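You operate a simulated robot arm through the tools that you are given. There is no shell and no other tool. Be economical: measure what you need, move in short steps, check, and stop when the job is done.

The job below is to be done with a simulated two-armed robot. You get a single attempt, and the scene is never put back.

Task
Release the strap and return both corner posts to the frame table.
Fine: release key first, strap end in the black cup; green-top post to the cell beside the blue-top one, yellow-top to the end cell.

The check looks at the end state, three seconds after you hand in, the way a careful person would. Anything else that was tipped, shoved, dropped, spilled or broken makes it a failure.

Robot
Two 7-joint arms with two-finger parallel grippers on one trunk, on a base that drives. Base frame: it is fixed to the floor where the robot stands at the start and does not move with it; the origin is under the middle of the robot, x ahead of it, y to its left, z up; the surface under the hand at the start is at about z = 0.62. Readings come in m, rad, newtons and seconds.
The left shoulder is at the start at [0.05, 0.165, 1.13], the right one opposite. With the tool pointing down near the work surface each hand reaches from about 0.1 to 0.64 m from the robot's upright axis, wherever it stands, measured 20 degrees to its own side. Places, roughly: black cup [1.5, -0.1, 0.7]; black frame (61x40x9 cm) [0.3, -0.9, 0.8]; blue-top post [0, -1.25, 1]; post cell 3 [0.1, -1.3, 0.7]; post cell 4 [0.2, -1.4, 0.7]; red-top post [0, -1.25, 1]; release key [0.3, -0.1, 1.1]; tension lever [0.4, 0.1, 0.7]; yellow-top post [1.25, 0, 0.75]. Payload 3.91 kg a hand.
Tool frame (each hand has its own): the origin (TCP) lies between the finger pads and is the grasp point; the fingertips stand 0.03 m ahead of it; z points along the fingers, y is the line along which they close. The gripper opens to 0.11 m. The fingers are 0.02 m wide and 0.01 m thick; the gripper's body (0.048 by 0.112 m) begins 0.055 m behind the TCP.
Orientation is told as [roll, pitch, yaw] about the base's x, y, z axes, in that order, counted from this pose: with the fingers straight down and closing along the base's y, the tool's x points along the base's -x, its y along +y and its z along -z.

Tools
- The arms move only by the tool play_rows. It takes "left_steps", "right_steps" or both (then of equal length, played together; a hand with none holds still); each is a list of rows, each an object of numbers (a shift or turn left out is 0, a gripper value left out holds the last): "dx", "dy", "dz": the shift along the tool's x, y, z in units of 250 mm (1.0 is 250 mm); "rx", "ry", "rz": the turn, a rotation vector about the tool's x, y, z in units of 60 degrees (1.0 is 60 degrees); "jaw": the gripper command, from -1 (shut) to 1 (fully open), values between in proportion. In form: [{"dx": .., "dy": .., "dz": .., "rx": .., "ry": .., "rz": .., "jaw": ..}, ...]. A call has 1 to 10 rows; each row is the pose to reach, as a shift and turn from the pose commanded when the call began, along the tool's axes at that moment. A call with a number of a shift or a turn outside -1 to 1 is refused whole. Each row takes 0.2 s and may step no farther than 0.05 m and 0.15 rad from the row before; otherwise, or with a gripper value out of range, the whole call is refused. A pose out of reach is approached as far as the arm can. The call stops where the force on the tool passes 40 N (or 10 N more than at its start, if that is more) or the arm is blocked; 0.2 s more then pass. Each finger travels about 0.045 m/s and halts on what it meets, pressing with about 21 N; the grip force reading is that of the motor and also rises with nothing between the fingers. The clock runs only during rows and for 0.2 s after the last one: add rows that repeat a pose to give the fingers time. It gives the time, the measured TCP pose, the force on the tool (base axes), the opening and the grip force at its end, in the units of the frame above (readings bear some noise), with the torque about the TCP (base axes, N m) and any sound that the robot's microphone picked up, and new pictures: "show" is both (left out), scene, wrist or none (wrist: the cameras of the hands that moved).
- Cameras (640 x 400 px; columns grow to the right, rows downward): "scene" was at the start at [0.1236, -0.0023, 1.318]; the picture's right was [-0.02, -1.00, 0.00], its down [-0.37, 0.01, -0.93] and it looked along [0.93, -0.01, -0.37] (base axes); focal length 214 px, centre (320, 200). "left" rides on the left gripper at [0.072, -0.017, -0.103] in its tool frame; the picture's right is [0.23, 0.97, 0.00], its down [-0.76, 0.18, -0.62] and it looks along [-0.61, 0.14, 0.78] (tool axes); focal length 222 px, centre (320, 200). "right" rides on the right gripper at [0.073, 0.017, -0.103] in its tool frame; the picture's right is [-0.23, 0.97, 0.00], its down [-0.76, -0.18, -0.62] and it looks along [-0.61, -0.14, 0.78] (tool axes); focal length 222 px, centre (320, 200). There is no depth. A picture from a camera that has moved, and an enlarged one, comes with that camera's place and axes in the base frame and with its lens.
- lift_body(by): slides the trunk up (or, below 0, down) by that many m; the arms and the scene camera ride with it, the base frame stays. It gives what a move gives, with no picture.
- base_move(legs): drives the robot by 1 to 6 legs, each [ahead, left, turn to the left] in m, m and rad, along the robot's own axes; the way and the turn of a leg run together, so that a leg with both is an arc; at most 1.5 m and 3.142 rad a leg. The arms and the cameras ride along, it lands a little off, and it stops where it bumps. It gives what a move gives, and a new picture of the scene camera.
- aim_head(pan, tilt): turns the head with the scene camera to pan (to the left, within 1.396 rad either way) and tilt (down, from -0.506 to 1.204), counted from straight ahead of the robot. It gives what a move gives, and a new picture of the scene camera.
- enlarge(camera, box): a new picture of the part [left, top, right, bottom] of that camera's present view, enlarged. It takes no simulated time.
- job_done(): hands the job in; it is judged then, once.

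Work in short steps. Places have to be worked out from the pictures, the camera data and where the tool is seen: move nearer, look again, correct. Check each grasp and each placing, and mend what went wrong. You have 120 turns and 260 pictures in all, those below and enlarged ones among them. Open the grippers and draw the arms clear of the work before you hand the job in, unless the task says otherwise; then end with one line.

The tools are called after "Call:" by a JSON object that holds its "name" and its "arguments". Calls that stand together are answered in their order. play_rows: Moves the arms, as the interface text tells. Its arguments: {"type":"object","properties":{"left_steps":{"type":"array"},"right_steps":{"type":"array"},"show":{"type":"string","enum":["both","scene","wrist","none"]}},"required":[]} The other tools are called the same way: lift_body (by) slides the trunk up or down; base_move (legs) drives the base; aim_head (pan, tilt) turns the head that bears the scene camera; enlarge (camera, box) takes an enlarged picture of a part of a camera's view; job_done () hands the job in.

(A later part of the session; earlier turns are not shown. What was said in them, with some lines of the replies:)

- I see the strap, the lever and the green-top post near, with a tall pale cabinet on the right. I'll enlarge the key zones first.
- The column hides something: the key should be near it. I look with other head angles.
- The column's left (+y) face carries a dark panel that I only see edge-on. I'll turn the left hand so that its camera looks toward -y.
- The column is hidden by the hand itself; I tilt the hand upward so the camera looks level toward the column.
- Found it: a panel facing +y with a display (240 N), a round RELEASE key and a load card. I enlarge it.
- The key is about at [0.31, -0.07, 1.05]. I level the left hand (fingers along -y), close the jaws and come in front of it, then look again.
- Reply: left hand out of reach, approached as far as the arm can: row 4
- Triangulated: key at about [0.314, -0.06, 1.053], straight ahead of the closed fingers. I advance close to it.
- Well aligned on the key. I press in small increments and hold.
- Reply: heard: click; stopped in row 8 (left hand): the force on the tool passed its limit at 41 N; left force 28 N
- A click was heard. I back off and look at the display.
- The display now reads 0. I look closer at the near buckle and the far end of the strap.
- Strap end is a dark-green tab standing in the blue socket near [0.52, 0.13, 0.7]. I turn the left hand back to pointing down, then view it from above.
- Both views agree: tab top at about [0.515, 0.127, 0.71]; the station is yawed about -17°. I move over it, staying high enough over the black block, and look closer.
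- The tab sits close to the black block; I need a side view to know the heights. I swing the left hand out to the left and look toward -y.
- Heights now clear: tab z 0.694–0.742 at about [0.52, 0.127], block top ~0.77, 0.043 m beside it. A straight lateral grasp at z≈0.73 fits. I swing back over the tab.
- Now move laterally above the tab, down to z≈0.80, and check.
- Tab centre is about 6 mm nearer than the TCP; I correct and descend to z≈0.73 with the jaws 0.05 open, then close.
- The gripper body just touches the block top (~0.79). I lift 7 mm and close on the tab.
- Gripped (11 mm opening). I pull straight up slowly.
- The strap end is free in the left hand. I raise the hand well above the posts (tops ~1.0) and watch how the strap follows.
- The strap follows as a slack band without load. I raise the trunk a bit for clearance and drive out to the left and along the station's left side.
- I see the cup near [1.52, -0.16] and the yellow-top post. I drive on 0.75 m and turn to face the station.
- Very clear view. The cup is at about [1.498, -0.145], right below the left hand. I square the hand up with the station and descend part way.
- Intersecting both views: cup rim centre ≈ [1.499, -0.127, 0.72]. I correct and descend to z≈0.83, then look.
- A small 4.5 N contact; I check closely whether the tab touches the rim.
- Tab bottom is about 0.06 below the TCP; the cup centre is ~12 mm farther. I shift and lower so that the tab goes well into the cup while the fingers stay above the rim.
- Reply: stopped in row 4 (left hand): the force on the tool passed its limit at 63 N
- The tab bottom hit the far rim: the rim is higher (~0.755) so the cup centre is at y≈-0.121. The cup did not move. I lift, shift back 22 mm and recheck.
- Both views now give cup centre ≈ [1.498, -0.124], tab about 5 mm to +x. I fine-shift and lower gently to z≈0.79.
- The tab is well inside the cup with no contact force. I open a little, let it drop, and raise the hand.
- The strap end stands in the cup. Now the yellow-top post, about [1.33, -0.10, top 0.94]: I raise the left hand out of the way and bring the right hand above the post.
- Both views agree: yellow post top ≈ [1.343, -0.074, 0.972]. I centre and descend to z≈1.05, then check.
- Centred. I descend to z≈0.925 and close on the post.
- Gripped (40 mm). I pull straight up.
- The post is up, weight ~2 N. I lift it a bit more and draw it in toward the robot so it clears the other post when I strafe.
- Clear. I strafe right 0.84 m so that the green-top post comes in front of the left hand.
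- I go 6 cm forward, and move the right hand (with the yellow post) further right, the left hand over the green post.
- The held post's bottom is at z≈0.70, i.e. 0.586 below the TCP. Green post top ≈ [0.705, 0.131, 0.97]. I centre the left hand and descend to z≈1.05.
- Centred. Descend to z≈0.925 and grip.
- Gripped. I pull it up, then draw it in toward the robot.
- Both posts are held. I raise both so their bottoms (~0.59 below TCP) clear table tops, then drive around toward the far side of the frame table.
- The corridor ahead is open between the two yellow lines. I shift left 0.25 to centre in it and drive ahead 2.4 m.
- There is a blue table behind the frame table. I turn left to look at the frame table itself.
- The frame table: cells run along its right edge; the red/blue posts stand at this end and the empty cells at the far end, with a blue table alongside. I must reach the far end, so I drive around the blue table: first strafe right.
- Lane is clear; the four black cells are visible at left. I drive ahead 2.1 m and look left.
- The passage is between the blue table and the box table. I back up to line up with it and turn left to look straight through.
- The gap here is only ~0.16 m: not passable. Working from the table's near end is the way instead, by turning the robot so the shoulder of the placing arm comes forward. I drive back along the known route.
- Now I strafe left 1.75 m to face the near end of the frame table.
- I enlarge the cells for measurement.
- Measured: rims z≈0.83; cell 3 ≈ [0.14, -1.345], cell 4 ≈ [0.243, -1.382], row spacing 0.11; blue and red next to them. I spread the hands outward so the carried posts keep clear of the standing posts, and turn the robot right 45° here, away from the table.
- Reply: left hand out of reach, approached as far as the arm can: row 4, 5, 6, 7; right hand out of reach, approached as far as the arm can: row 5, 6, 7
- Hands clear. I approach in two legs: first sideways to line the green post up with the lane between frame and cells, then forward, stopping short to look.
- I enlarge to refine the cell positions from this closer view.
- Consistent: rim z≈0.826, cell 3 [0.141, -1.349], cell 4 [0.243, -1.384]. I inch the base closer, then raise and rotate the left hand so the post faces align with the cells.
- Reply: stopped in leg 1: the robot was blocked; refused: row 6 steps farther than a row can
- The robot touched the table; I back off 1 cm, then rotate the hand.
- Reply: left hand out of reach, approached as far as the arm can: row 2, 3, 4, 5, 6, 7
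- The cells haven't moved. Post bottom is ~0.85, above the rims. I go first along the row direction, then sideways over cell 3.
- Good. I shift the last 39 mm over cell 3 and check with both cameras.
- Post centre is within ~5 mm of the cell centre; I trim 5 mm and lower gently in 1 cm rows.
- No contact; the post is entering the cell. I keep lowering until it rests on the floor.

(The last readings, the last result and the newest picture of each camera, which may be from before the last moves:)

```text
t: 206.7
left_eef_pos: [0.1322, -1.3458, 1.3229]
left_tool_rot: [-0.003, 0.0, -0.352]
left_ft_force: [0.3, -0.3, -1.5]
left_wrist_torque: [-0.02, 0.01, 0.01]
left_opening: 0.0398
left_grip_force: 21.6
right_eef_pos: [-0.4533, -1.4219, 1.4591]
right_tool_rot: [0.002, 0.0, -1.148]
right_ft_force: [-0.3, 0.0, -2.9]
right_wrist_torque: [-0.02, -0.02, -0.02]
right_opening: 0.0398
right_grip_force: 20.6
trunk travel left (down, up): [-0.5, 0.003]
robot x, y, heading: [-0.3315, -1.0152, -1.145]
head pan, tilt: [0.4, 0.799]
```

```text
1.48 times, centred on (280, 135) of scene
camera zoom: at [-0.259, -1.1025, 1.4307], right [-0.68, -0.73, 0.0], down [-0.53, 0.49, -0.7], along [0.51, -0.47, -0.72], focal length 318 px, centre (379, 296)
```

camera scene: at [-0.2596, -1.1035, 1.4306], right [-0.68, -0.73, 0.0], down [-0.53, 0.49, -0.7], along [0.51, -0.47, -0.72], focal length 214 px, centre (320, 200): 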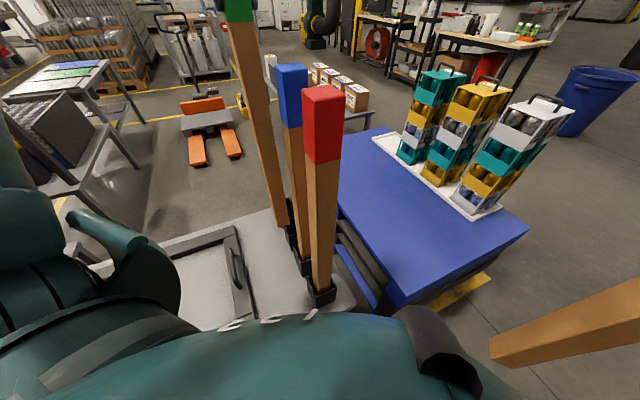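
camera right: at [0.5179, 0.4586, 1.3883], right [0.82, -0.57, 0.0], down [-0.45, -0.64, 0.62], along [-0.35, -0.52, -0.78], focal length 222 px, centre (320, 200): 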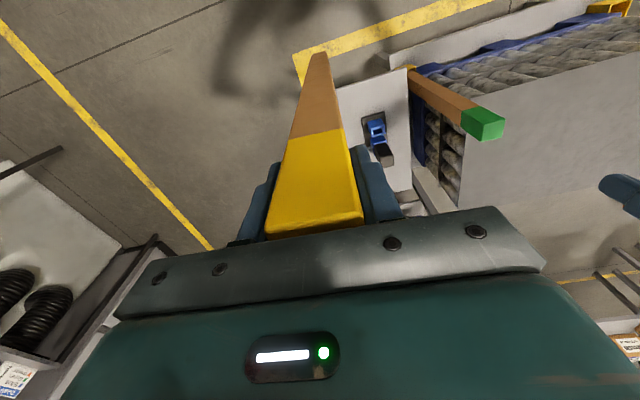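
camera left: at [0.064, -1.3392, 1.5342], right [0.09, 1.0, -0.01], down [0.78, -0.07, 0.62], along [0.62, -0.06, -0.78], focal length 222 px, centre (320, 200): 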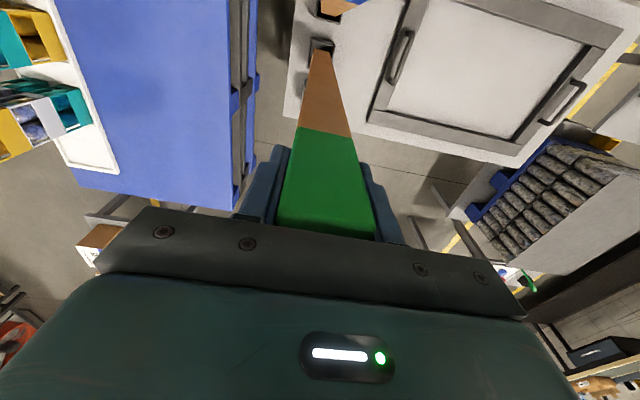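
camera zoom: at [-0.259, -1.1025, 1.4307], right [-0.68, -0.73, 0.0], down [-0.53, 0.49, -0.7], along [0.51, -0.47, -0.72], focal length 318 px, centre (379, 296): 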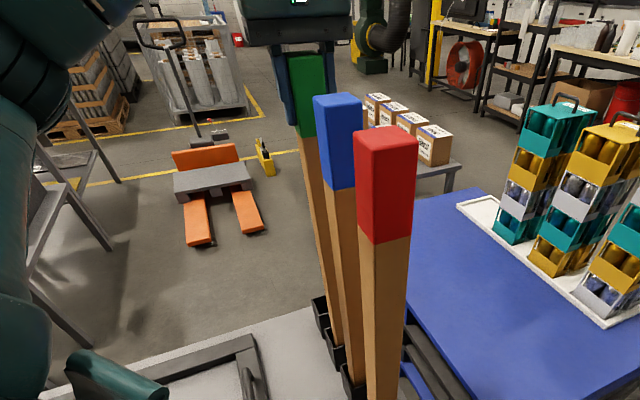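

The green top is still higher than the blue; I lower on.

Call:
{"name": "play_rows", "arguments": {"left_steps": [{"dz": 0.04}, {"dz": 0.08}, {"dz": 0.12}, {"dz": 0.16}, {"dz": 0.19}, {"dz": 0.22}, {"dz": 0.25}, {"dz": 0.28}], "show": "none"}}

Call:
{"name": "enlarge", "arguments": {"camera": "scene", "box": [200, 0, 360, 270]}}

```text
t: 207.8
left_eef_pos: [0.13, -1.3426, 1.2905]
left_tool_rot: [-0.014, -0.005, -0.355]
left_ft_force: [-0.5, 2.6, 17.7]
left_wrist_torque: [2.13, 0.19, 0.09]
left_opening: 0.0399
left_grip_force: 20.6
right_eef_pos: [-0.4538, -1.421, 1.4597]
right_tool_rot: [0.004, 0.001, -1.148]
right_ft_force: [1.0, 0.6, -1.9]
right_wrist_torque: [0.0, 0.02, 0.0]
right_opening: 0.0398
right_grip_force: 21.0
trunk travel left (down, up): [-0.5, 0.003]
robot x, y, heading: [-0.3314, -1.0205, -1.149]
head pan, tilt: [0.4, 0.799]
stopped in row 5 (left hand): the force on the tool passed its limit at 49 N (the readings are from after the stop); the commanded pose is now the measured one
```

```text
1.48 times, centred on (280, 135) of scene
camera zoom: at [-0.2602, -1.1013, 1.4308], right [-0.68, -0.73, 0.0], down [-0.52, 0.49, -0.7], along [0.51, -0.47, -0.72], focal length 318 px, centre (379, 296)
```

zoom: 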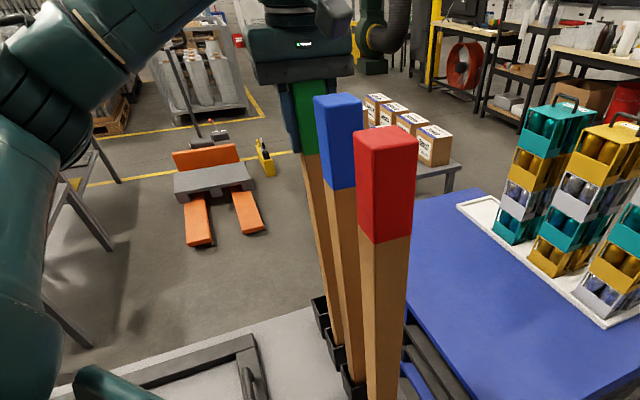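

Contact at z=1.29: green top (≈1.337) now equals the blue/red tops (≈1.335), so it is seated. I release and rise.

Call:
{"name": "play_rows", "arguments": {"left_steps": [{"dz": -0.008}, {"dz": -0.008, "jaw": 0.3}, {"dz": -0.008}, {"dz": -0.008}, {"dz": -0.008}, {"dz": -0.03}, {"dz": -0.1}, {"dz": -0.2}, {"dz": -0.3}, {"dz": -0.4}], "show": "both"}}

Call:
{"name": "enlarge", "arguments": {"camera": "scene", "box": [200, 30, 360, 300]}}

```text
t: 210.0
left_eef_pos: [0.1302, -1.345, 1.3892]
left_tool_rot: [-0.013, -0.005, -0.353]
left_ft_force: [-0.4, -0.3, 1.0]
left_wrist_torque: [-0.01, 0.0, 0.0]
left_opening: 0.0713
left_grip_force: 0.0
right_eef_pos: [-0.4542, -1.4222, 1.4597]
right_tool_rot: [0.002, 0.001, -1.149]
right_ft_force: [-0.2, 0.1, -2.1]
right_wrist_torque: [0.0, -0.02, 0.01]
right_opening: 0.04
right_grip_force: 21.3
trunk travel left (down, up): [-0.5, 0.003]
robot x, y, heading: [-0.3338, -1.0204, -1.151]
head pan, tilt: [0.4, 0.799]
camera scene: at [-0.2599, -1.102, 1.4307], right [-0.68, -0.73, 0.0], down [-0.52, 0.49, -0.7], along [0.51, -0.47, -0.72], focal length 214 px, centre (320, 200)
camera left: at [0.0565, -1.3337, 1.4919], right [0.12, 0.99, -0.01], down [0.78, -0.09, 0.62], along [0.62, -0.09, -0.78], focal length 222 px, centre (320, 200)
```

scene: 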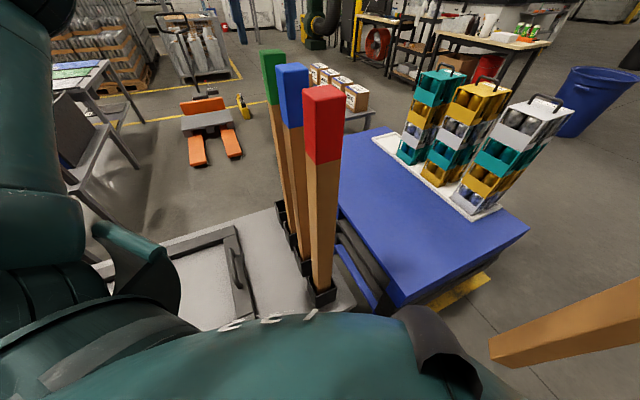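
left: 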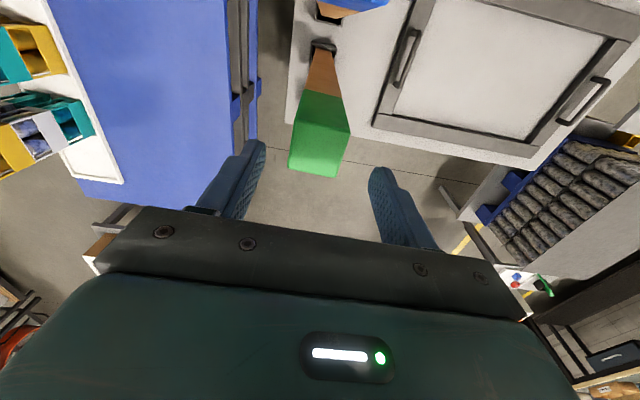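

```text
1.48 times, centred on (280, 165) of scene
camera zoom: at [-0.2599, -1.102, 1.4307], right [-0.68, -0.73, 0.0], down [-0.52, 0.49, -0.7], along [0.51, -0.47, -0.72], focal length 318 px, centre (379, 252)
```

zoom: 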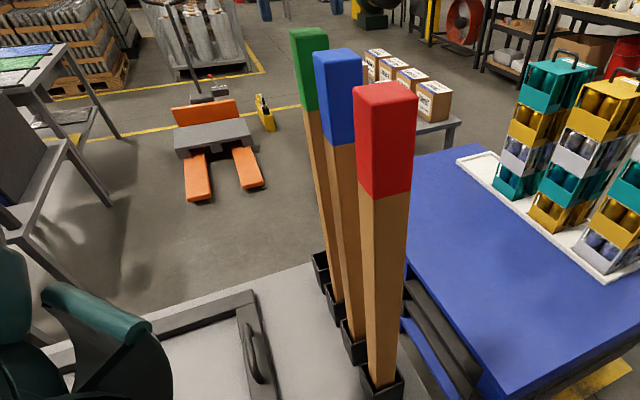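

Green stands properly in cell 3. Before moving on, I test how far an arm reaches at carrying height (1.43) by extending the empty left hand over cell 4.

Call:
{"name": "play_rows", "arguments": {"left_steps": [{"dz": -0.08}, {"dz": -0.16}, {"dz": -0.16, "dx": -0.15}, {"dz": -0.16, "dx": -0.3}, {"dz": -0.16, "dx": -0.44}, {"dz": -0.16, "dx": -0.44}], "show": "none"}}

```text
t: 211.4
left_eef_pos: [0.2193, -1.3641, 1.4298]
left_tool_rot: [-0.015, -0.009, -0.354]
left_ft_force: [-0.9, 0.0, -0.7]
left_wrist_torque: [-0.02, -0.03, 0.0]
left_opening: 0.0714
left_grip_force: 0.2
left hand out of reach, approached as far as the arm can: row 5, 6
right_eef_pos: [-0.454, -1.4218, 1.4585]
right_tool_rot: [0.004, 0.0, -1.15]
right_ft_force: [-0.1, -0.1, -2.7]
right_wrist_torque: [0.01, 0.0, -0.01]
right_opening: 0.0396
right_grip_force: 21.0
trunk travel left (down, up): [-0.5, 0.003]
robot x, y, heading: [-0.3333, -1.0183, -1.146]
head pan, tilt: [0.4, 0.799]
```

Reach at that height is ~0.525 m from the shoulder, enough for the right arm too with a mirrored stance. I retract the left hand to the frame side, back the robot off, and turn left.

Call:
{"name": "play_rows", "arguments": {"left_steps": [{"dy": 0.18}, {"dy": 0.36}, {"dy": 0.54}, {"dy": 0.66, "dx": 0.12}, {"dy": 0.7, "dx": 0.28}, {"dy": 0.7, "dx": 0.44}, {"dy": 0.7, "dx": 0.56}], "show": "none"}}

Call:
{"name": "base_move", "arguments": {"legs": [[-0.36, -0.36, 0], [0, 0, 1.57]]}}

```text
t: 213.0
left_eef_pos: [0.1444, -1.1775, 1.4101]
left_tool_rot: [-0.011, -0.005, -0.356]
left_ft_force: [0.5, -0.9, -0.6]
left_wrist_torque: [-0.01, 0.0, 0.0]
left_opening: 0.0718
left_grip_force: 0.0
left hand out of reach, approached as far as the arm can: row 5, 6, 7
right_eef_pos: [-0.4541, -1.4216, 1.4593]
right_tool_rot: [0.002, 0.001, -1.147]
right_ft_force: [0.1, -0.7, -2.6]
right_wrist_torque: [-0.02, -0.02, -0.01]
right_opening: 0.04
right_grip_force: 21.4
trunk travel left (down, up): [-0.5, 0.003]
robot x, y, heading: [-0.33, -1.0186, -1.145]
head pan, tilt: [0.4, 0.799]
```

```text
t: 220.5
left_eef_pos: [-0.632, -0.3671, 1.4099]
left_tool_rot: [-0.012, -0.003, 1.202]
left_ft_force: [-0.4, -0.9, 0.3]
left_wrist_torque: [0.02, 0.01, 0.0]
left_opening: 0.0713
left_grip_force: 0.1
right_eef_pos: [-0.398, -0.9682, 1.4589]
right_tool_rot: [0.001, 0.0, 0.409]
right_ft_force: [0.0, 0.3, -1.6]
right_wrist_torque: [-0.02, 0.05, -0.01]
right_opening: 0.0398
right_grip_force: 21.0
trunk travel left (down, up): [-0.5, 0.003]
robot x, y, heading: [-0.8, -0.8427, 0.408]
head pan, tilt: [0.4, 0.799]
camera scene: at [-0.7152, -0.7724, 1.4307], right [0.72, -0.69, 0.0], down [-0.5, -0.52, -0.7], along [0.48, 0.5, -0.72], focal length 214 px, centre (320, 200)
```

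scene: 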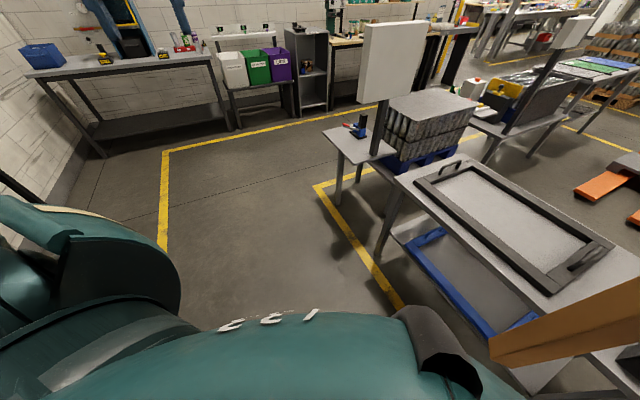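

Now I extend the right hand (yellow post) out to the right and turn it to the cells' orientation.

Call:
{"name": "play_rows", "arguments": {"right_steps": [{"dy": -0.16, "rz": 0.12, "dx": 0.01}, {"dy": -0.32, "rz": 0.24, "dx": 0.03}, {"dy": -0.48, "rz": 0.36, "dx": 0.05}, {"dy": -0.64, "rz": 0.48, "dx": 0.07}, {"dy": -0.8, "rz": 0.6, "dx": 0.08}, {"dy": -0.96, "rz": 0.7, "dx": 0.08}, {"dy": -1.0, "rz": 0.7, "dx": 0.08}], "show": "none"}}

Call:
{"name": "aim_head", "arguments": {"pan": -0.7, "tilt": 0.7}}

```text
t: 222.1
left_eef_pos: [-0.6347, -0.3668, 1.4101]
left_tool_rot: [-0.012, -0.004, 1.203]
left_ft_force: [-0.3, -0.1, 0.0]
left_wrist_torque: [-0.01, 0.0, 0.02]
left_opening: 0.0715
left_grip_force: 0.1
right_eef_pos: [-0.2433, -1.1521, 1.4113]
right_tool_rot: [0.002, -0.004, -0.326]
right_ft_force: [-0.1, 0.3, -2.2]
right_wrist_torque: [0.01, 0.01, 0.02]
right_opening: 0.0401
right_grip_force: 20.8
right hand out of reach, approached as far as the arm can: row 1, 2, 3, 4, 5, 6, 7
trunk travel left (down, up): [-0.5, 0.003]
robot x, y, heading: [-0.7971, -0.8423, 0.411]
head pan, tilt: [0.4, 0.799]
```

```text
t: 223.4
left_eef_pos: [-0.6326, -0.3673, 1.4102]
left_tool_rot: [-0.011, -0.003, 1.203]
left_ft_force: [-0.4, 0.1, 0.3]
left_wrist_torque: [-0.02, -0.03, -0.01]
left_opening: 0.0715
left_grip_force: 0.0
right_eef_pos: [-0.2427, -1.153, 1.4096]
right_tool_rot: [0.003, -0.001, -0.327]
right_ft_force: [0.4, -0.1, -2.0]
right_wrist_torque: [0.04, 0.03, -0.01]
right_opening: 0.04
right_grip_force: 21.4
trunk travel left (down, up): [-0.5, 0.003]
robot x, y, heading: [-0.7971, -0.8345, 0.405]
head pan, tilt: [-0.7, 0.7]
camera scene: at [-0.6894, -0.8551, 1.4389], right [-0.29, -0.96, 0.0], down [-0.62, 0.18, -0.76], along [0.73, -0.22, -0.64], focal length 214 px, centre (320, 200)
```

scene: 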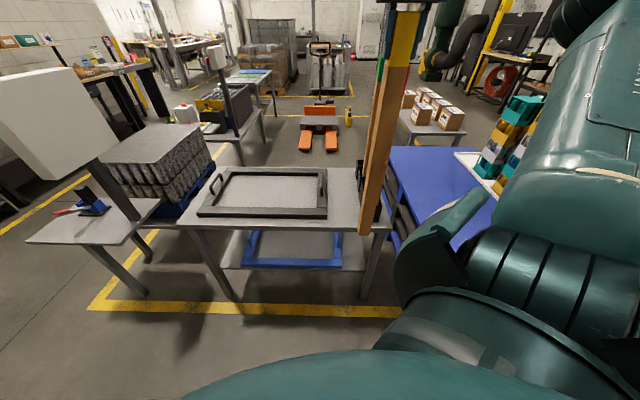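

At full side extension the height is limited (1.41). I bring the hand in a little and up to 1.43+.

Call:
{"name": "play_rows", "arguments": {"right_steps": [{"dx": 0.045, "dy": 0.12, "dz": -0.02}, {"dx": 0.09, "dy": 0.24, "dz": -0.05}, {"dx": 0.134, "dy": 0.364, "dz": -0.09}, {"dx": 0.134, "dy": 0.364, "dz": -0.11}], "show": "none"}}

```text
t: 224.4
left_eef_pos: [-0.6337, -0.3681, 1.4106]
left_tool_rot: [-0.014, -0.004, 1.203]
left_ft_force: [0.5, -0.7, -0.1]
left_wrist_torque: [0.01, -0.01, -0.01]
left_opening: 0.0717
left_grip_force: 0.0
right_eef_pos: [-0.2441, -1.0588, 1.4402]
right_tool_rot: [0.003, 0.001, -0.324]
right_ft_force: [-0.2, -0.6, -1.8]
right_wrist_torque: [0.01, 0.0, -0.01]
right_opening: 0.0401
right_grip_force: 21.2
trunk travel left (down, up): [-0.5, 0.003]
robot x, y, heading: [-0.7972, -0.8386, 0.412]
head pan, tilt: [-0.7, 0.7]
```

Good (1.44). I move the base right, then forward along the right side of the row, stopping short to look.

Call:
{"name": "base_move", "arguments": {"legs": [[-0.193, -0.203, 0], [0.3186, -0.3036, 0]]}}

Call:
{"name": "enlarge", "arguments": {"camera": "scene", "box": [240, 100, 480, 300]}}

```text
t: 229.7
left_eef_pos: [-0.311, -0.7805, 1.4113]
left_tool_rot: [-0.012, -0.003, 1.202]
left_ft_force: [0.6, -0.2, 0.1]
left_wrist_torque: [0.0, 0.03, -0.01]
left_opening: 0.0714
left_grip_force: 0.0
right_eef_pos: [0.0783, -1.4714, 1.4391]
right_tool_rot: [0.003, 0.002, -0.327]
right_ft_force: [-0.8, -0.3, -2.1]
right_wrist_torque: [-0.02, 0.02, -0.02]
right_opening: 0.0401
right_grip_force: 21.5
trunk travel left (down, up): [-0.5, 0.003]
robot x, y, heading: [-0.4768, -1.255, 0.406]
head pan, tilt: [-0.7, 0.7]
camera scene: at [-0.3668, -1.2678, 1.4389], right [-0.29, -0.96, 0.0], down [-0.62, 0.19, -0.76], along [0.73, -0.22, -0.64], focal length 214 px, centre (320, 200)
```

scene: 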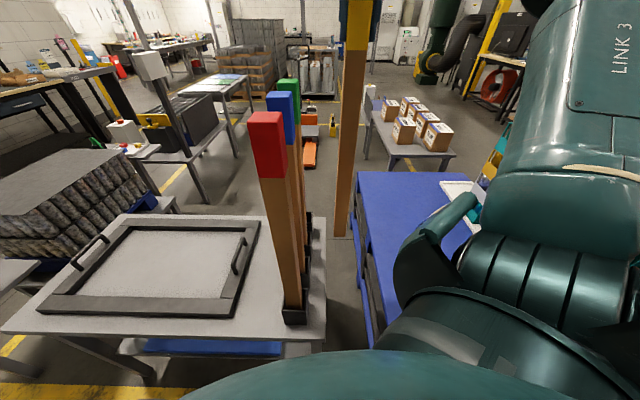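

```text
2.00 times, centred on (360, 200) of scene
camera zoom: at [-0.3668, -1.2678, 1.4389], right [-0.29, -0.96, 0.0], down [-0.62, 0.19, -0.76], along [0.73, -0.22, -0.64], focal length 429 px, centre (240, 200)
```

zoom: 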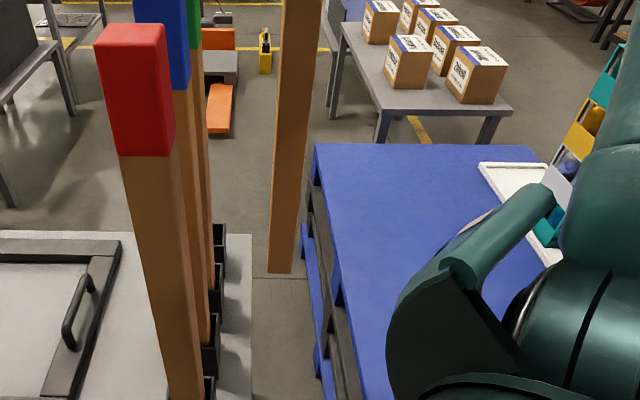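

Clear on the right of the row. I inch forward 5 cm and check.

Call:
{"name": "base_move", "arguments": {"legs": [[0.04, -0.038, 0]]}}

Call:
{"name": "play_rows", "arguments": {"right_steps": [{"dx": -0.1}, {"dx": -0.2}, {"dx": -0.3}, {"dx": -0.3}], "show": "none"}}

```text
t: 230.9
left_eef_pos: [-0.2562, -0.8027, 1.4106]
left_tool_rot: [-0.013, -0.002, 1.197]
left_ft_force: [-0.5, 0.1, 0.1]
left_wrist_torque: [-0.03, -0.02, 0.01]
left_opening: 0.0713
left_grip_force: 0.1
right_eef_pos: [0.1278, -1.4948, 1.4397]
right_tool_rot: [0.001, 0.001, -0.332]
right_ft_force: [0.0, -0.3, -1.6]
right_wrist_torque: [-0.03, 0.02, 0.04]
right_opening: 0.0399
right_grip_force: 20.7
trunk travel left (down, up): [-0.5, 0.003]
robot x, y, heading: [-0.4273, -1.2742, 0.399]
head pan, tilt: [-0.7, 0.7]
stopped in leg 1: the robot was blocked; the commanded pose is now the measured one
camera scene: at [-0.3162, -1.2899, 1.439], right [-0.29, -0.96, 0.0], down [-0.62, 0.19, -0.77], along [0.73, -0.22, -0.64], focal length 214 px, centre (320, 200)
```

scene: 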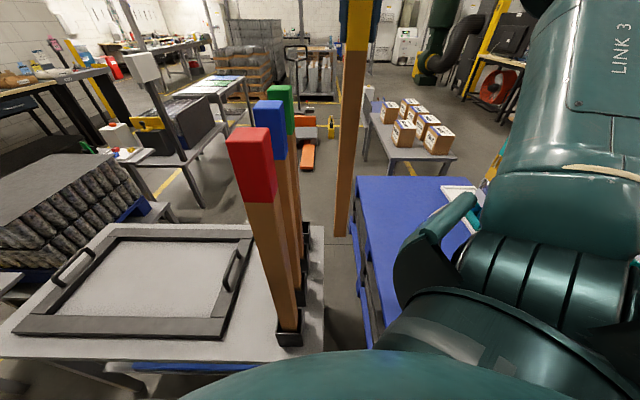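

```text
t: 231.9
left_eef_pos: [-0.2566, -0.8039, 1.411]
left_tool_rot: [-0.012, -0.005, 1.198]
left_ft_force: [-0.5, -0.2, 0.4]
left_wrist_torque: [0.01, -0.08, 0.03]
left_opening: 0.0717
left_grip_force: 0.1
right_eef_pos: [0.1937, -1.516, 1.4358]
right_tool_rot: [0.003, -0.003, -0.332]
right_ft_force: [-0.2, -0.4, -1.7]
right_wrist_torque: [-0.01, 0.0, 0.03]
right_opening: 0.0398
right_grip_force: 21.1
right hand out of reach, approached as far as the arm can: row 3, 4
trunk travel left (down, up): [-0.5, 0.003]
robot x, y, heading: [-0.4254, -1.2756, 0.407]
head pan, tilt: [-0.7, 0.7]
```

The hand is level with cell 4 (f-wise). I slide it sideways toward cell 4 and check with the wrist camera.

Call:
{"name": "play_rows", "arguments": {"right_steps": [{"dy": 0.14}, {"dy": 0.28}, {"dy": 0.42}, {"dy": 0.5}, {"dy": 0.5}]}}

Call:
{"name": "enlarge", "arguments": {"camera": "right", "box": [250, 10, 390, 120]}}

```text
t: 233.1
left_eef_pos: [-0.2564, -0.8034, 1.4099]
left_tool_rot: [-0.014, -0.005, 1.197]
left_ft_force: [0.2, 0.1, -0.1]
left_wrist_torque: [0.0, 0.02, 0.0]
left_opening: 0.0717
left_grip_force: 0.2
right_eef_pos: [0.214, -1.4098, 1.4246]
right_tool_rot: [0.004, 0.0, -0.332]
right_ft_force: [-0.4, -0.5, -1.7]
right_wrist_torque: [0.0, 0.03, 0.01]
right_opening: 0.0402
right_grip_force: 21.5
right hand out of reach, approached as far as the arm can: row 2, 3, 4, 5
trunk travel left (down, up): [-0.5, 0.003]
robot x, y, heading: [-0.4217, -1.2771, 0.407]
head pan, tilt: [-0.7, 0.7]
camera scene: at [-0.3152, -1.2907, 1.4389], right [-0.29, -0.96, 0.0], down [-0.62, 0.19, -0.76], along [0.73, -0.22, -0.64], focal length 214 px, centre (320, 200)
camera right: at [0.1506, -1.3695, 1.5266], right [0.53, 0.85, 0.0], down [0.66, -0.42, 0.62], along [0.53, -0.33, -0.78], focal length 222 px, centre (320, 200)
```

scene: 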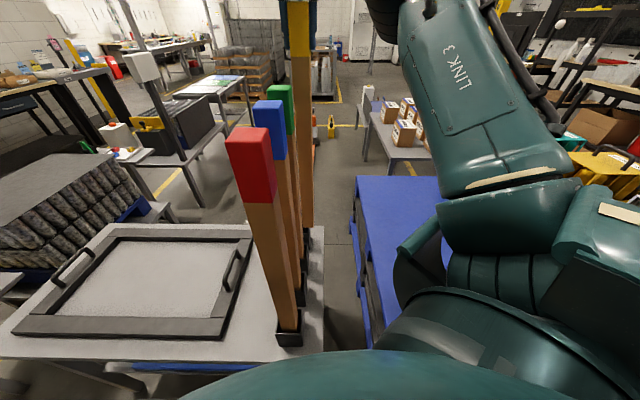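
right: 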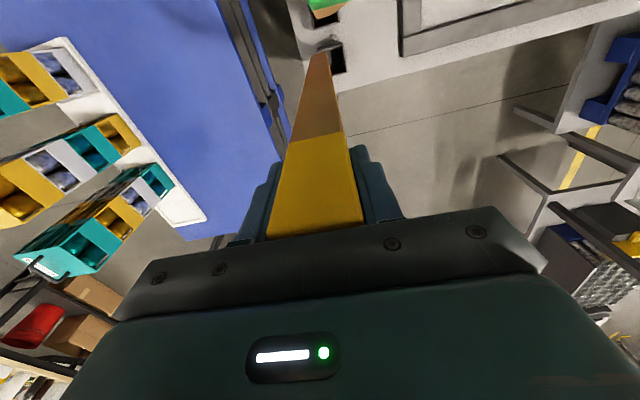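

```text
3.64 times, centred on (320, 65) of right
camera zoom: at [0.1506, -1.3695, 1.5266], right [0.53, 0.85, 0.0], down [0.66, -0.42, 0.62], along [0.53, -0.33, -0.78], focal length 808 px, centre (320, 691)
```

zoom: 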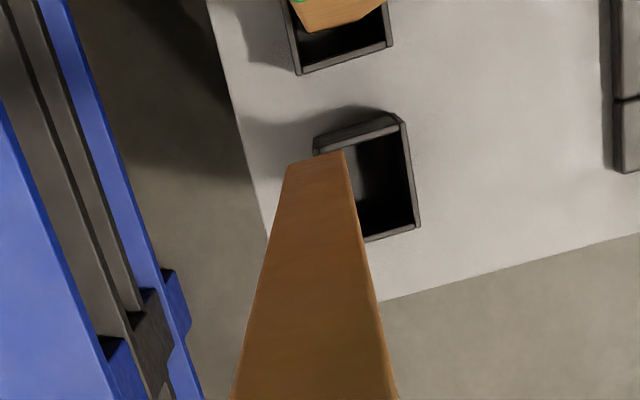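

Just out of reach from here by ~2 cm (cell 4 ≈ [0.239, -1.380]). I move the hand back out to the right, then strafe the base left so the shoulder lines up with the row.

Call:
{"name": "play_rows", "arguments": {"right_steps": [{"dx": -0.02, "dy": -0.14, "dz": -0.02}, {"dx": -0.04, "dy": -0.28, "dz": -0.03}, {"dx": -0.062, "dy": -0.428, "dz": -0.045}, {"dx": -0.062, "dy": -0.428, "dz": -0.045}], "show": "none"}}

Call:
{"name": "base_move", "arguments": {"legs": [[-0.006, 0.005, 0], [0.087, 0.097, 0]]}}

Call:
{"name": "enlarge", "arguments": {"camera": "right", "box": [250, 10, 390, 120]}}

```text
t: 234.1
left_eef_pos: [-0.256, -0.803, 1.41]
left_tool_rot: [-0.011, -0.003, 1.197]
left_ft_force: [-0.2, 1.3, 0.2]
left_wrist_torque: [0.01, 0.0, -0.01]
left_opening: 0.0716
left_grip_force: 0.1
right_eef_pos: [0.1926, -1.5135, 1.4328]
right_tool_rot: [0.001, 0.004, -0.332]
right_ft_force: [0.1, -0.1, -1.4]
right_wrist_torque: [0.01, 0.04, -0.01]
right_opening: 0.0399
right_grip_force: 20.7
trunk travel left (down, up): [-0.5, 0.003]
robot x, y, heading: [-0.4259, -1.2766, 0.402]
head pan, tilt: [-0.7, 0.7]
```

```text
t: 235.9
left_eef_pos: [-0.2223, -0.6775, 1.4113]
left_tool_rot: [-0.012, -0.004, 1.198]
left_ft_force: [-0.5, 0.2, -0.6]
left_wrist_torque: [0.01, -0.03, -0.01]
left_opening: 0.0715
left_grip_force: 0.0
right_eef_pos: [0.2244, -1.3901, 1.4337]
right_tool_rot: [0.002, 0.004, -0.333]
right_ft_force: [1.2, 0.6, -3.6]
right_wrist_torque: [0.01, 0.01, -0.02]
right_opening: 0.0402
right_grip_force: 20.8
trunk travel left (down, up): [-0.5, 0.003]
robot x, y, heading: [-0.3932, -1.1518, 0.4]
head pan, tilt: [-0.7, 0.7]
camera scene: at [-0.2821, -1.1653, 1.4389], right [-0.29, -0.96, 0.0], down [-0.62, 0.19, -0.76], along [0.73, -0.22, -0.64], focal length 214 px, centre (320, 200)
```

scene: 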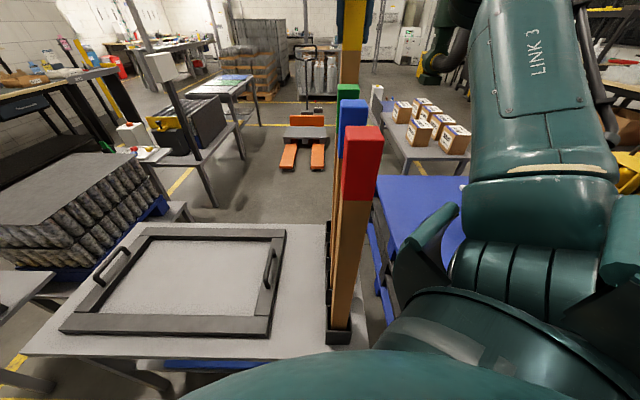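

```text
3.64 times, centred on (320, 65) of right
camera zoom: at [0.162, -1.3491, 1.5362], right [0.53, 0.85, 0.0], down [0.66, -0.42, 0.62], along [0.53, -0.33, -0.78], focal length 808 px, centre (320, 691)
```

zoom: 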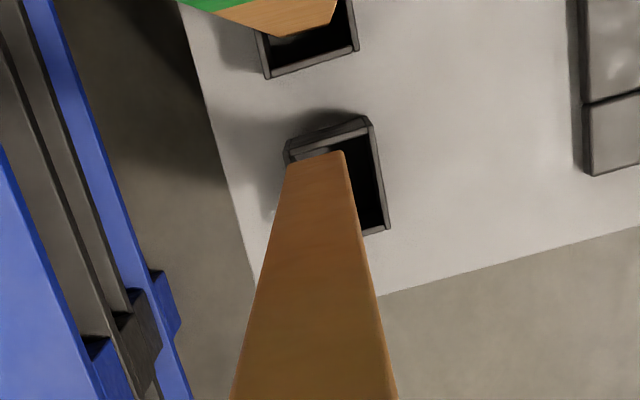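

Excellent: now within ~1 cm of cell 4. I trim (≈3 mm forward, 10 mm left), and recheck.

Call:
{"name": "play_rows", "arguments": {"right_steps": [{"dx": -0.013, "dy": 0.04}, {"dx": -0.013, "dy": 0.04}], "show": "none"}}

Call:
{"name": "enlarge", "arguments": {"camera": "right", "box": [250, 10, 390, 120]}}

```text
t: 236.6
left_eef_pos: [-0.2221, -0.678, 1.41]
left_tool_rot: [-0.011, -0.004, 1.198]
left_ft_force: [-0.5, 0.0, 0.5]
left_wrist_torque: [-0.01, -0.05, 0.0]
left_opening: 0.0717
left_grip_force: 0.1
right_eef_pos: [0.2317, -1.381, 1.4331]
right_tool_rot: [0.004, 0.001, -0.331]
right_ft_force: [-0.1, 0.0, -1.7]
right_wrist_torque: [0.02, 0.03, 0.0]
right_opening: 0.0396
right_grip_force: 20.9
trunk travel left (down, up): [-0.5, 0.003]
robot x, y, heading: [-0.3923, -1.1492, 0.406]
head pan, tilt: [-0.7, 0.7]
```

```text
3.64 times, centred on (320, 65) of right
camera zoom: at [0.1681, -1.341, 1.5356], right [0.53, 0.85, 0.0], down [0.66, -0.42, 0.62], along [0.53, -0.33, -0.78], focal length 808 px, centre (320, 691)
```

zoom: 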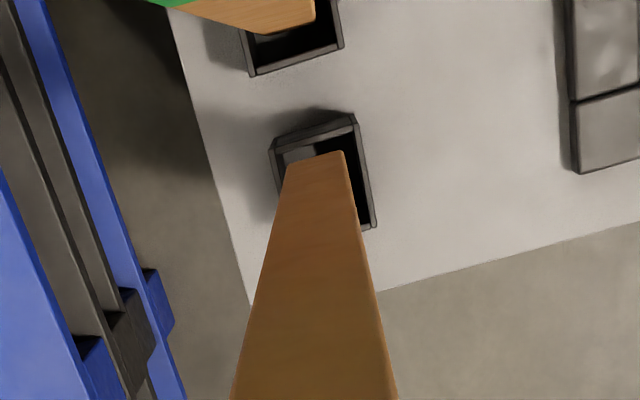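

Post bottom ≈ [0.240, -1.380], cell centre ≈ [0.239, -1.381]. I lower gently.

Call:
{"name": "play_rows", "arguments": {"right_steps": [{"dz": 0.04}, {"dz": 0.08}, {"dz": 0.12}, {"dz": 0.16}, {"dz": 0.2}, {"dz": 0.24}], "show": "none"}}

Call:
{"name": "enlarge", "arguments": {"camera": "right", "box": [250, 10, 390, 120]}}

```text
t: 237.9
left_eef_pos: [-0.2238, -0.6784, 1.4117]
left_tool_rot: [-0.012, -0.003, 1.198]
left_ft_force: [0.5, -0.2, 0.2]
left_wrist_torque: [0.03, 0.03, -0.03]
left_opening: 0.0717
left_grip_force: 0.1
right_eef_pos: [0.2317, -1.3811, 1.3728]
right_tool_rot: [0.001, 0.003, -0.333]
right_ft_force: [-0.5, 0.0, -1.3]
right_wrist_torque: [0.03, 0.03, -0.03]
right_opening: 0.0398
right_grip_force: 21.4
trunk travel left (down, up): [-0.5, 0.003]
robot x, y, heading: [-0.393, -1.1527, 0.402]
head pan, tilt: [-0.7, 0.7]
```

```text
3.64 times, centred on (320, 65) of right
camera zoom: at [0.1687, -1.3414, 1.4761], right [0.53, 0.85, 0.0], down [0.66, -0.42, 0.62], along [0.53, -0.33, -0.78], focal length 808 px, centre (320, 691)
```

zoom: 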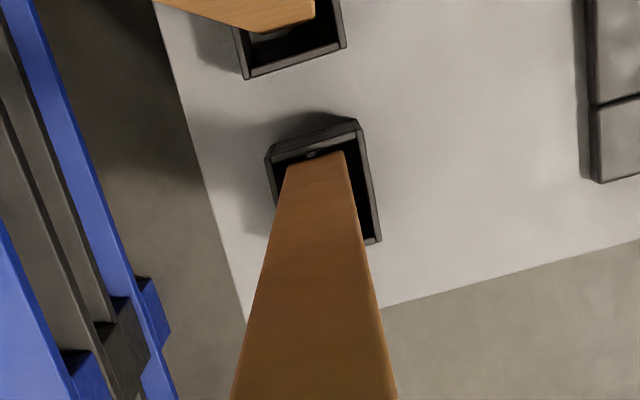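

It is entering without contact. I continue down and watch the arm against the other posts.

Call:
{"name": "play_rows", "arguments": {"right_steps": [{"dz": 0.05}, {"dz": 0.1}, {"dz": 0.15}, {"dz": 0.2}, {"dz": 0.24}], "show": "scene"}}

```text
t: 239.2
left_eef_pos: [-0.2232, -0.6779, 1.4103]
left_tool_rot: [-0.013, -0.004, 1.197]
left_ft_force: [0.5, -0.2, -0.7]
left_wrist_torque: [-0.02, -0.03, 0.04]
left_opening: 0.0716
left_grip_force: 0.1
right_eef_pos: [0.2304, -1.3811, 1.3137]
right_tool_rot: [0.0, 0.003, -0.332]
right_ft_force: [0.6, -0.3, -1.6]
right_wrist_torque: [-0.03, 0.02, -0.01]
right_opening: 0.0397
right_grip_force: 20.9
trunk travel left (down, up): [-0.5, 0.003]
robot x, y, heading: [-0.394, -1.1522, 0.402]
head pan, tilt: [-0.7, 0.7]
camera scene: at [-0.282, -1.1657, 1.4389], right [-0.29, -0.96, 0.0], down [-0.62, 0.19, -0.76], along [0.73, -0.22, -0.64], focal length 214 px, centre (320, 200)
```

scene: 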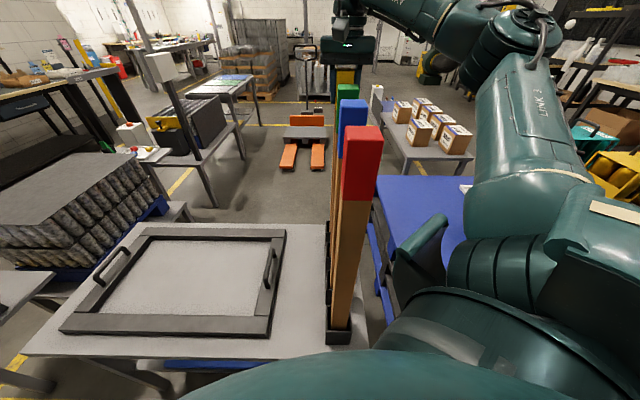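

The arm is clear of the posts. I lower the last ~2–3 cm to contact in small rows.

Call:
{"name": "play_rows", "arguments": {"right_steps": [{"dz": 0.03}, {"dz": 0.06}, {"dz": 0.08}, {"dz": 0.1}, {"dz": 0.115}, {"dz": 0.13}], "show": "none"}}

```text
t: 240.5
left_eef_pos: [-0.2254, -0.6778, 1.4105]
left_tool_rot: [-0.016, -0.004, 1.197]
left_ft_force: [-0.4, 0.2, 0.2]
left_wrist_torque: [-0.01, 0.04, 0.01]
left_opening: 0.0715
left_grip_force: 0.1
right_eef_pos: [0.2292, -1.3813, 1.2908]
right_tool_rot: [0.01, -0.003, -0.33]
right_ft_force: [-3.2, -2.5, 22.8]
right_wrist_torque: [-1.33, 1.65, -0.07]
right_opening: 0.0401
right_grip_force: 20.0
trunk travel left (down, up): [-0.5, 0.003]
robot x, y, heading: [-0.3907, -1.1512, 0.406]
head pan, tilt: [-0.7, 0.7]
stopped in row 6 (right hand): the force on the tool passed its limit at 43 N (the readings are from after the stop); the commanded pose is now the measured one
```

Contact at z=1.291, the same depth as the green one: seated. I release and rise.

Call:
{"name": "play_rows", "arguments": {"right_steps": [{"dz": -0.01}, {"dz": -0.01, "jaw": 0.3}, {"dz": -0.01}, {"dz": -0.01}, {"dz": -0.01}, {"dz": -0.03}, {"dz": -0.1}, {"dz": -0.2}, {"dz": -0.32}, {"dz": -0.44}]}}

Call:
{"name": "enlarge", "arguments": {"camera": "right", "box": [220, 0, 420, 200]}}

```text
t: 242.7
left_eef_pos: [-0.2242, -0.677, 1.4098]
left_tool_rot: [-0.013, -0.002, 1.199]
left_ft_force: [0.2, 0.3, 0.1]
left_wrist_torque: [-0.02, -0.01, 0.0]
left_opening: 0.0714
left_grip_force: 0.0
right_eef_pos: [0.2295, -1.3794, 1.3989]
right_tool_rot: [0.008, -0.004, -0.333]
right_ft_force: [-0.5, 0.2, 0.3]
right_wrist_torque: [-0.01, -0.01, 0.01]
right_opening: 0.0715
right_grip_force: 0.0
trunk travel left (down, up): [-0.5, 0.003]
robot x, y, heading: [-0.3916, -1.1505, 0.404]
head pan, tilt: [-0.7, 0.7]
camera scene: at [-0.283, -1.1646, 1.439], right [-0.29, -0.96, 0.0], down [-0.62, 0.19, -0.77], along [0.73, -0.22, -0.64], focal length 214 px, centre (320, 200)
camera right: at [0.1647, -1.3397, 1.5016], right [0.53, 0.85, 0.01], down [0.66, -0.42, 0.63], along [0.53, -0.33, -0.78], focal length 222 px, centre (320, 200)
```

scene: 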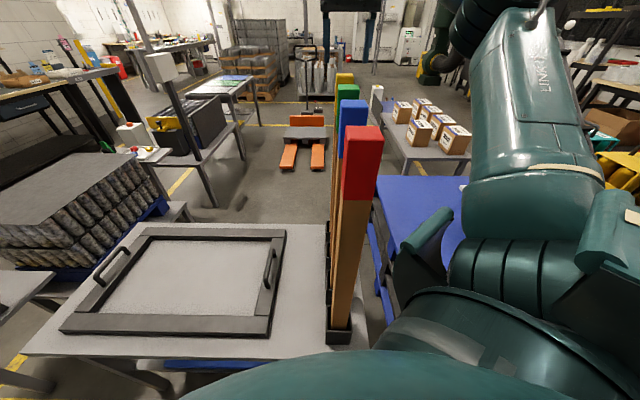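
right: 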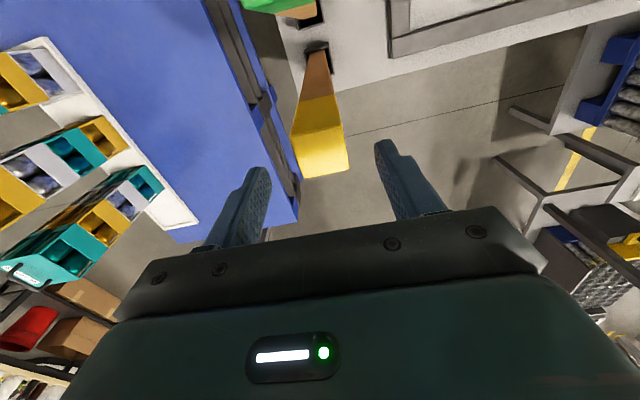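

```text
2.00 times, centred on (320, 100) of right
camera zoom: at [0.1647, -1.3397, 1.5016], right [0.53, 0.85, 0.01], down [0.66, -0.42, 0.63], along [0.53, -0.33, -0.78], focal length 444 px, centre (320, 400)
```

zoom: 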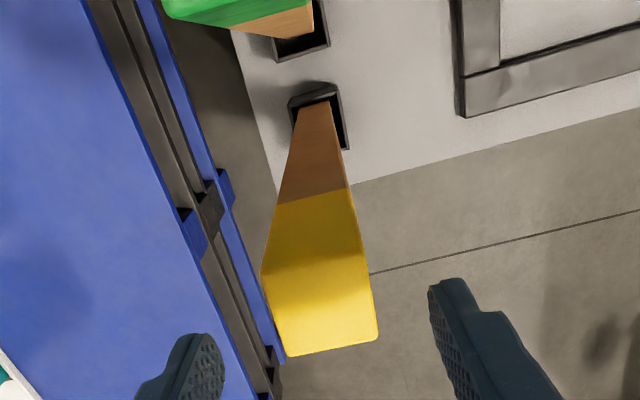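

All four posts stand in their cells. I retract the right hand sideways and back the robot away.

Call:
{"name": "play_rows", "arguments": {"right_steps": [{"dz": -0.06}, {"dz": -0.1, "dy": -0.12}, {"dz": -0.1, "dy": -0.26}, {"dz": -0.1, "dy": -0.4}, {"dz": -0.1, "dy": -0.52}], "show": "none"}}

Call:
{"name": "base_move", "arguments": {"legs": [[-0.37, 0.33, 0]]}}

Call:
{"name": "enlarge", "arguments": {"camera": "scene", "box": [280, 60, 460, 280]}}

Call:
{"name": "enlarge", "arguments": {"camera": "scene", "box": [40, 60, 280, 260]}}

```text
t: 243.9
left_eef_pos: [-0.223, -0.6777, 1.4104]
left_tool_rot: [-0.013, -0.002, 1.197]
left_ft_force: [0.4, 0.2, 0.5]
left_wrist_torque: [-0.01, 0.0, -0.02]
left_opening: 0.0717
left_grip_force: 0.0
right_eef_pos: [0.1979, -1.475, 1.4206]
right_tool_rot: [0.008, -0.003, -0.331]
right_ft_force: [0.0, -0.4, -0.3]
right_wrist_torque: [-0.02, 0.01, 0.01]
right_opening: 0.0714
right_grip_force: 0.0
right hand out of reach, approached as far as the arm can: row 5
trunk travel left (down, up): [-0.5, 0.003]
robot x, y, heading: [-0.3949, -1.1467, 0.405]
head pan, tilt: [-0.7, 0.7]
```

```text
t: 247.4
left_eef_pos: [-0.687, -0.5196, 1.4101]
left_tool_rot: [-0.013, -0.003, 1.191]
left_ft_force: [-0.7, -0.4, 0.1]
left_wrist_torque: [0.04, 0.0, 0.01]
left_opening: 0.0715
left_grip_force: 0.1
right_eef_pos: [-0.2723, -1.3226, 1.4216]
right_tool_rot: [0.008, -0.004, -0.339]
right_ft_force: [0.2, -0.3, -0.3]
right_wrist_torque: [0.01, -0.02, 0.04]
right_opening: 0.0715
right_grip_force: 0.0
trunk travel left (down, up): [-0.5, 0.003]
robot x, y, heading: [-0.8611, -0.9922, 0.398]
head pan, tilt: [-0.7, 0.7]
camera scene: at [-0.7505, -1.0072, 1.439], right [-0.3, -0.95, 0.0], down [-0.61, 0.19, -0.77], along [0.73, -0.23, -0.64], focal length 214 px, centre (320, 200)
```

scene: 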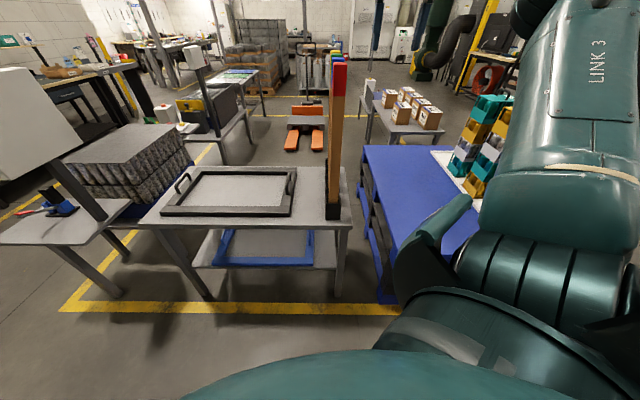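

```text
1.82 times, centred on (370, 170) of scene
camera zoom: at [-0.7505, -1.0072, 1.439], right [-0.3, -0.95, 0.0], down [-0.61, 0.19, -0.77], along [0.73, -0.23, -0.64], focal length 390 px, centre (229, 254)
```

zoom: 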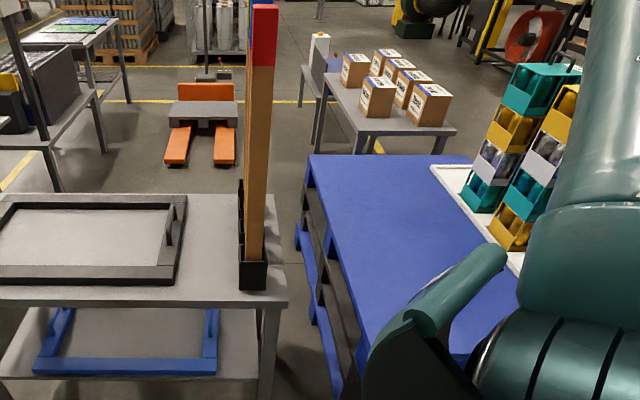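

```text
2.00 times, centred on (160, 160) of scene
camera zoom: at [-0.7505, -1.0072, 1.439], right [-0.3, -0.95, 0.0], down [-0.61, 0.19, -0.77], along [0.73, -0.23, -0.64], focal length 429 px, centre (640, 280)
```

zoom: 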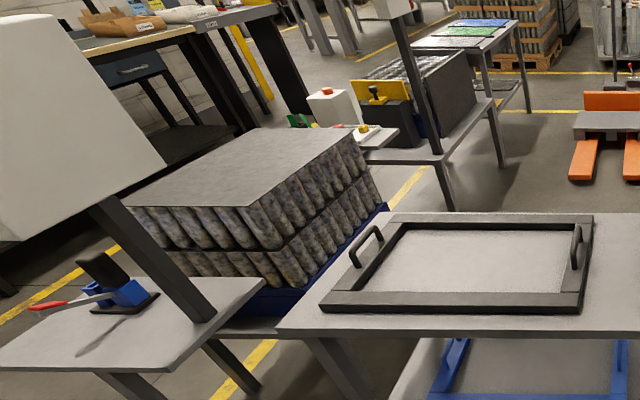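

Everything is in place: display at 0 N, strap end in the black cup, all four posts standing in their cells, grippers open and arms clear. I hand in the job.

Call:
{"name": "job_done", "arguments": {}}

```text
The job is handed in.
```

The job is handed in: the release key was pressed first (display at 0 N), the strap end is in the black cup, the green-top post is in cell 3 beside the blue-top one, and the yellow-top post is in end cell 4. Along the way the strap end knocked the cup rim once, and the base touched the frame table twice; I saw nothing shift.
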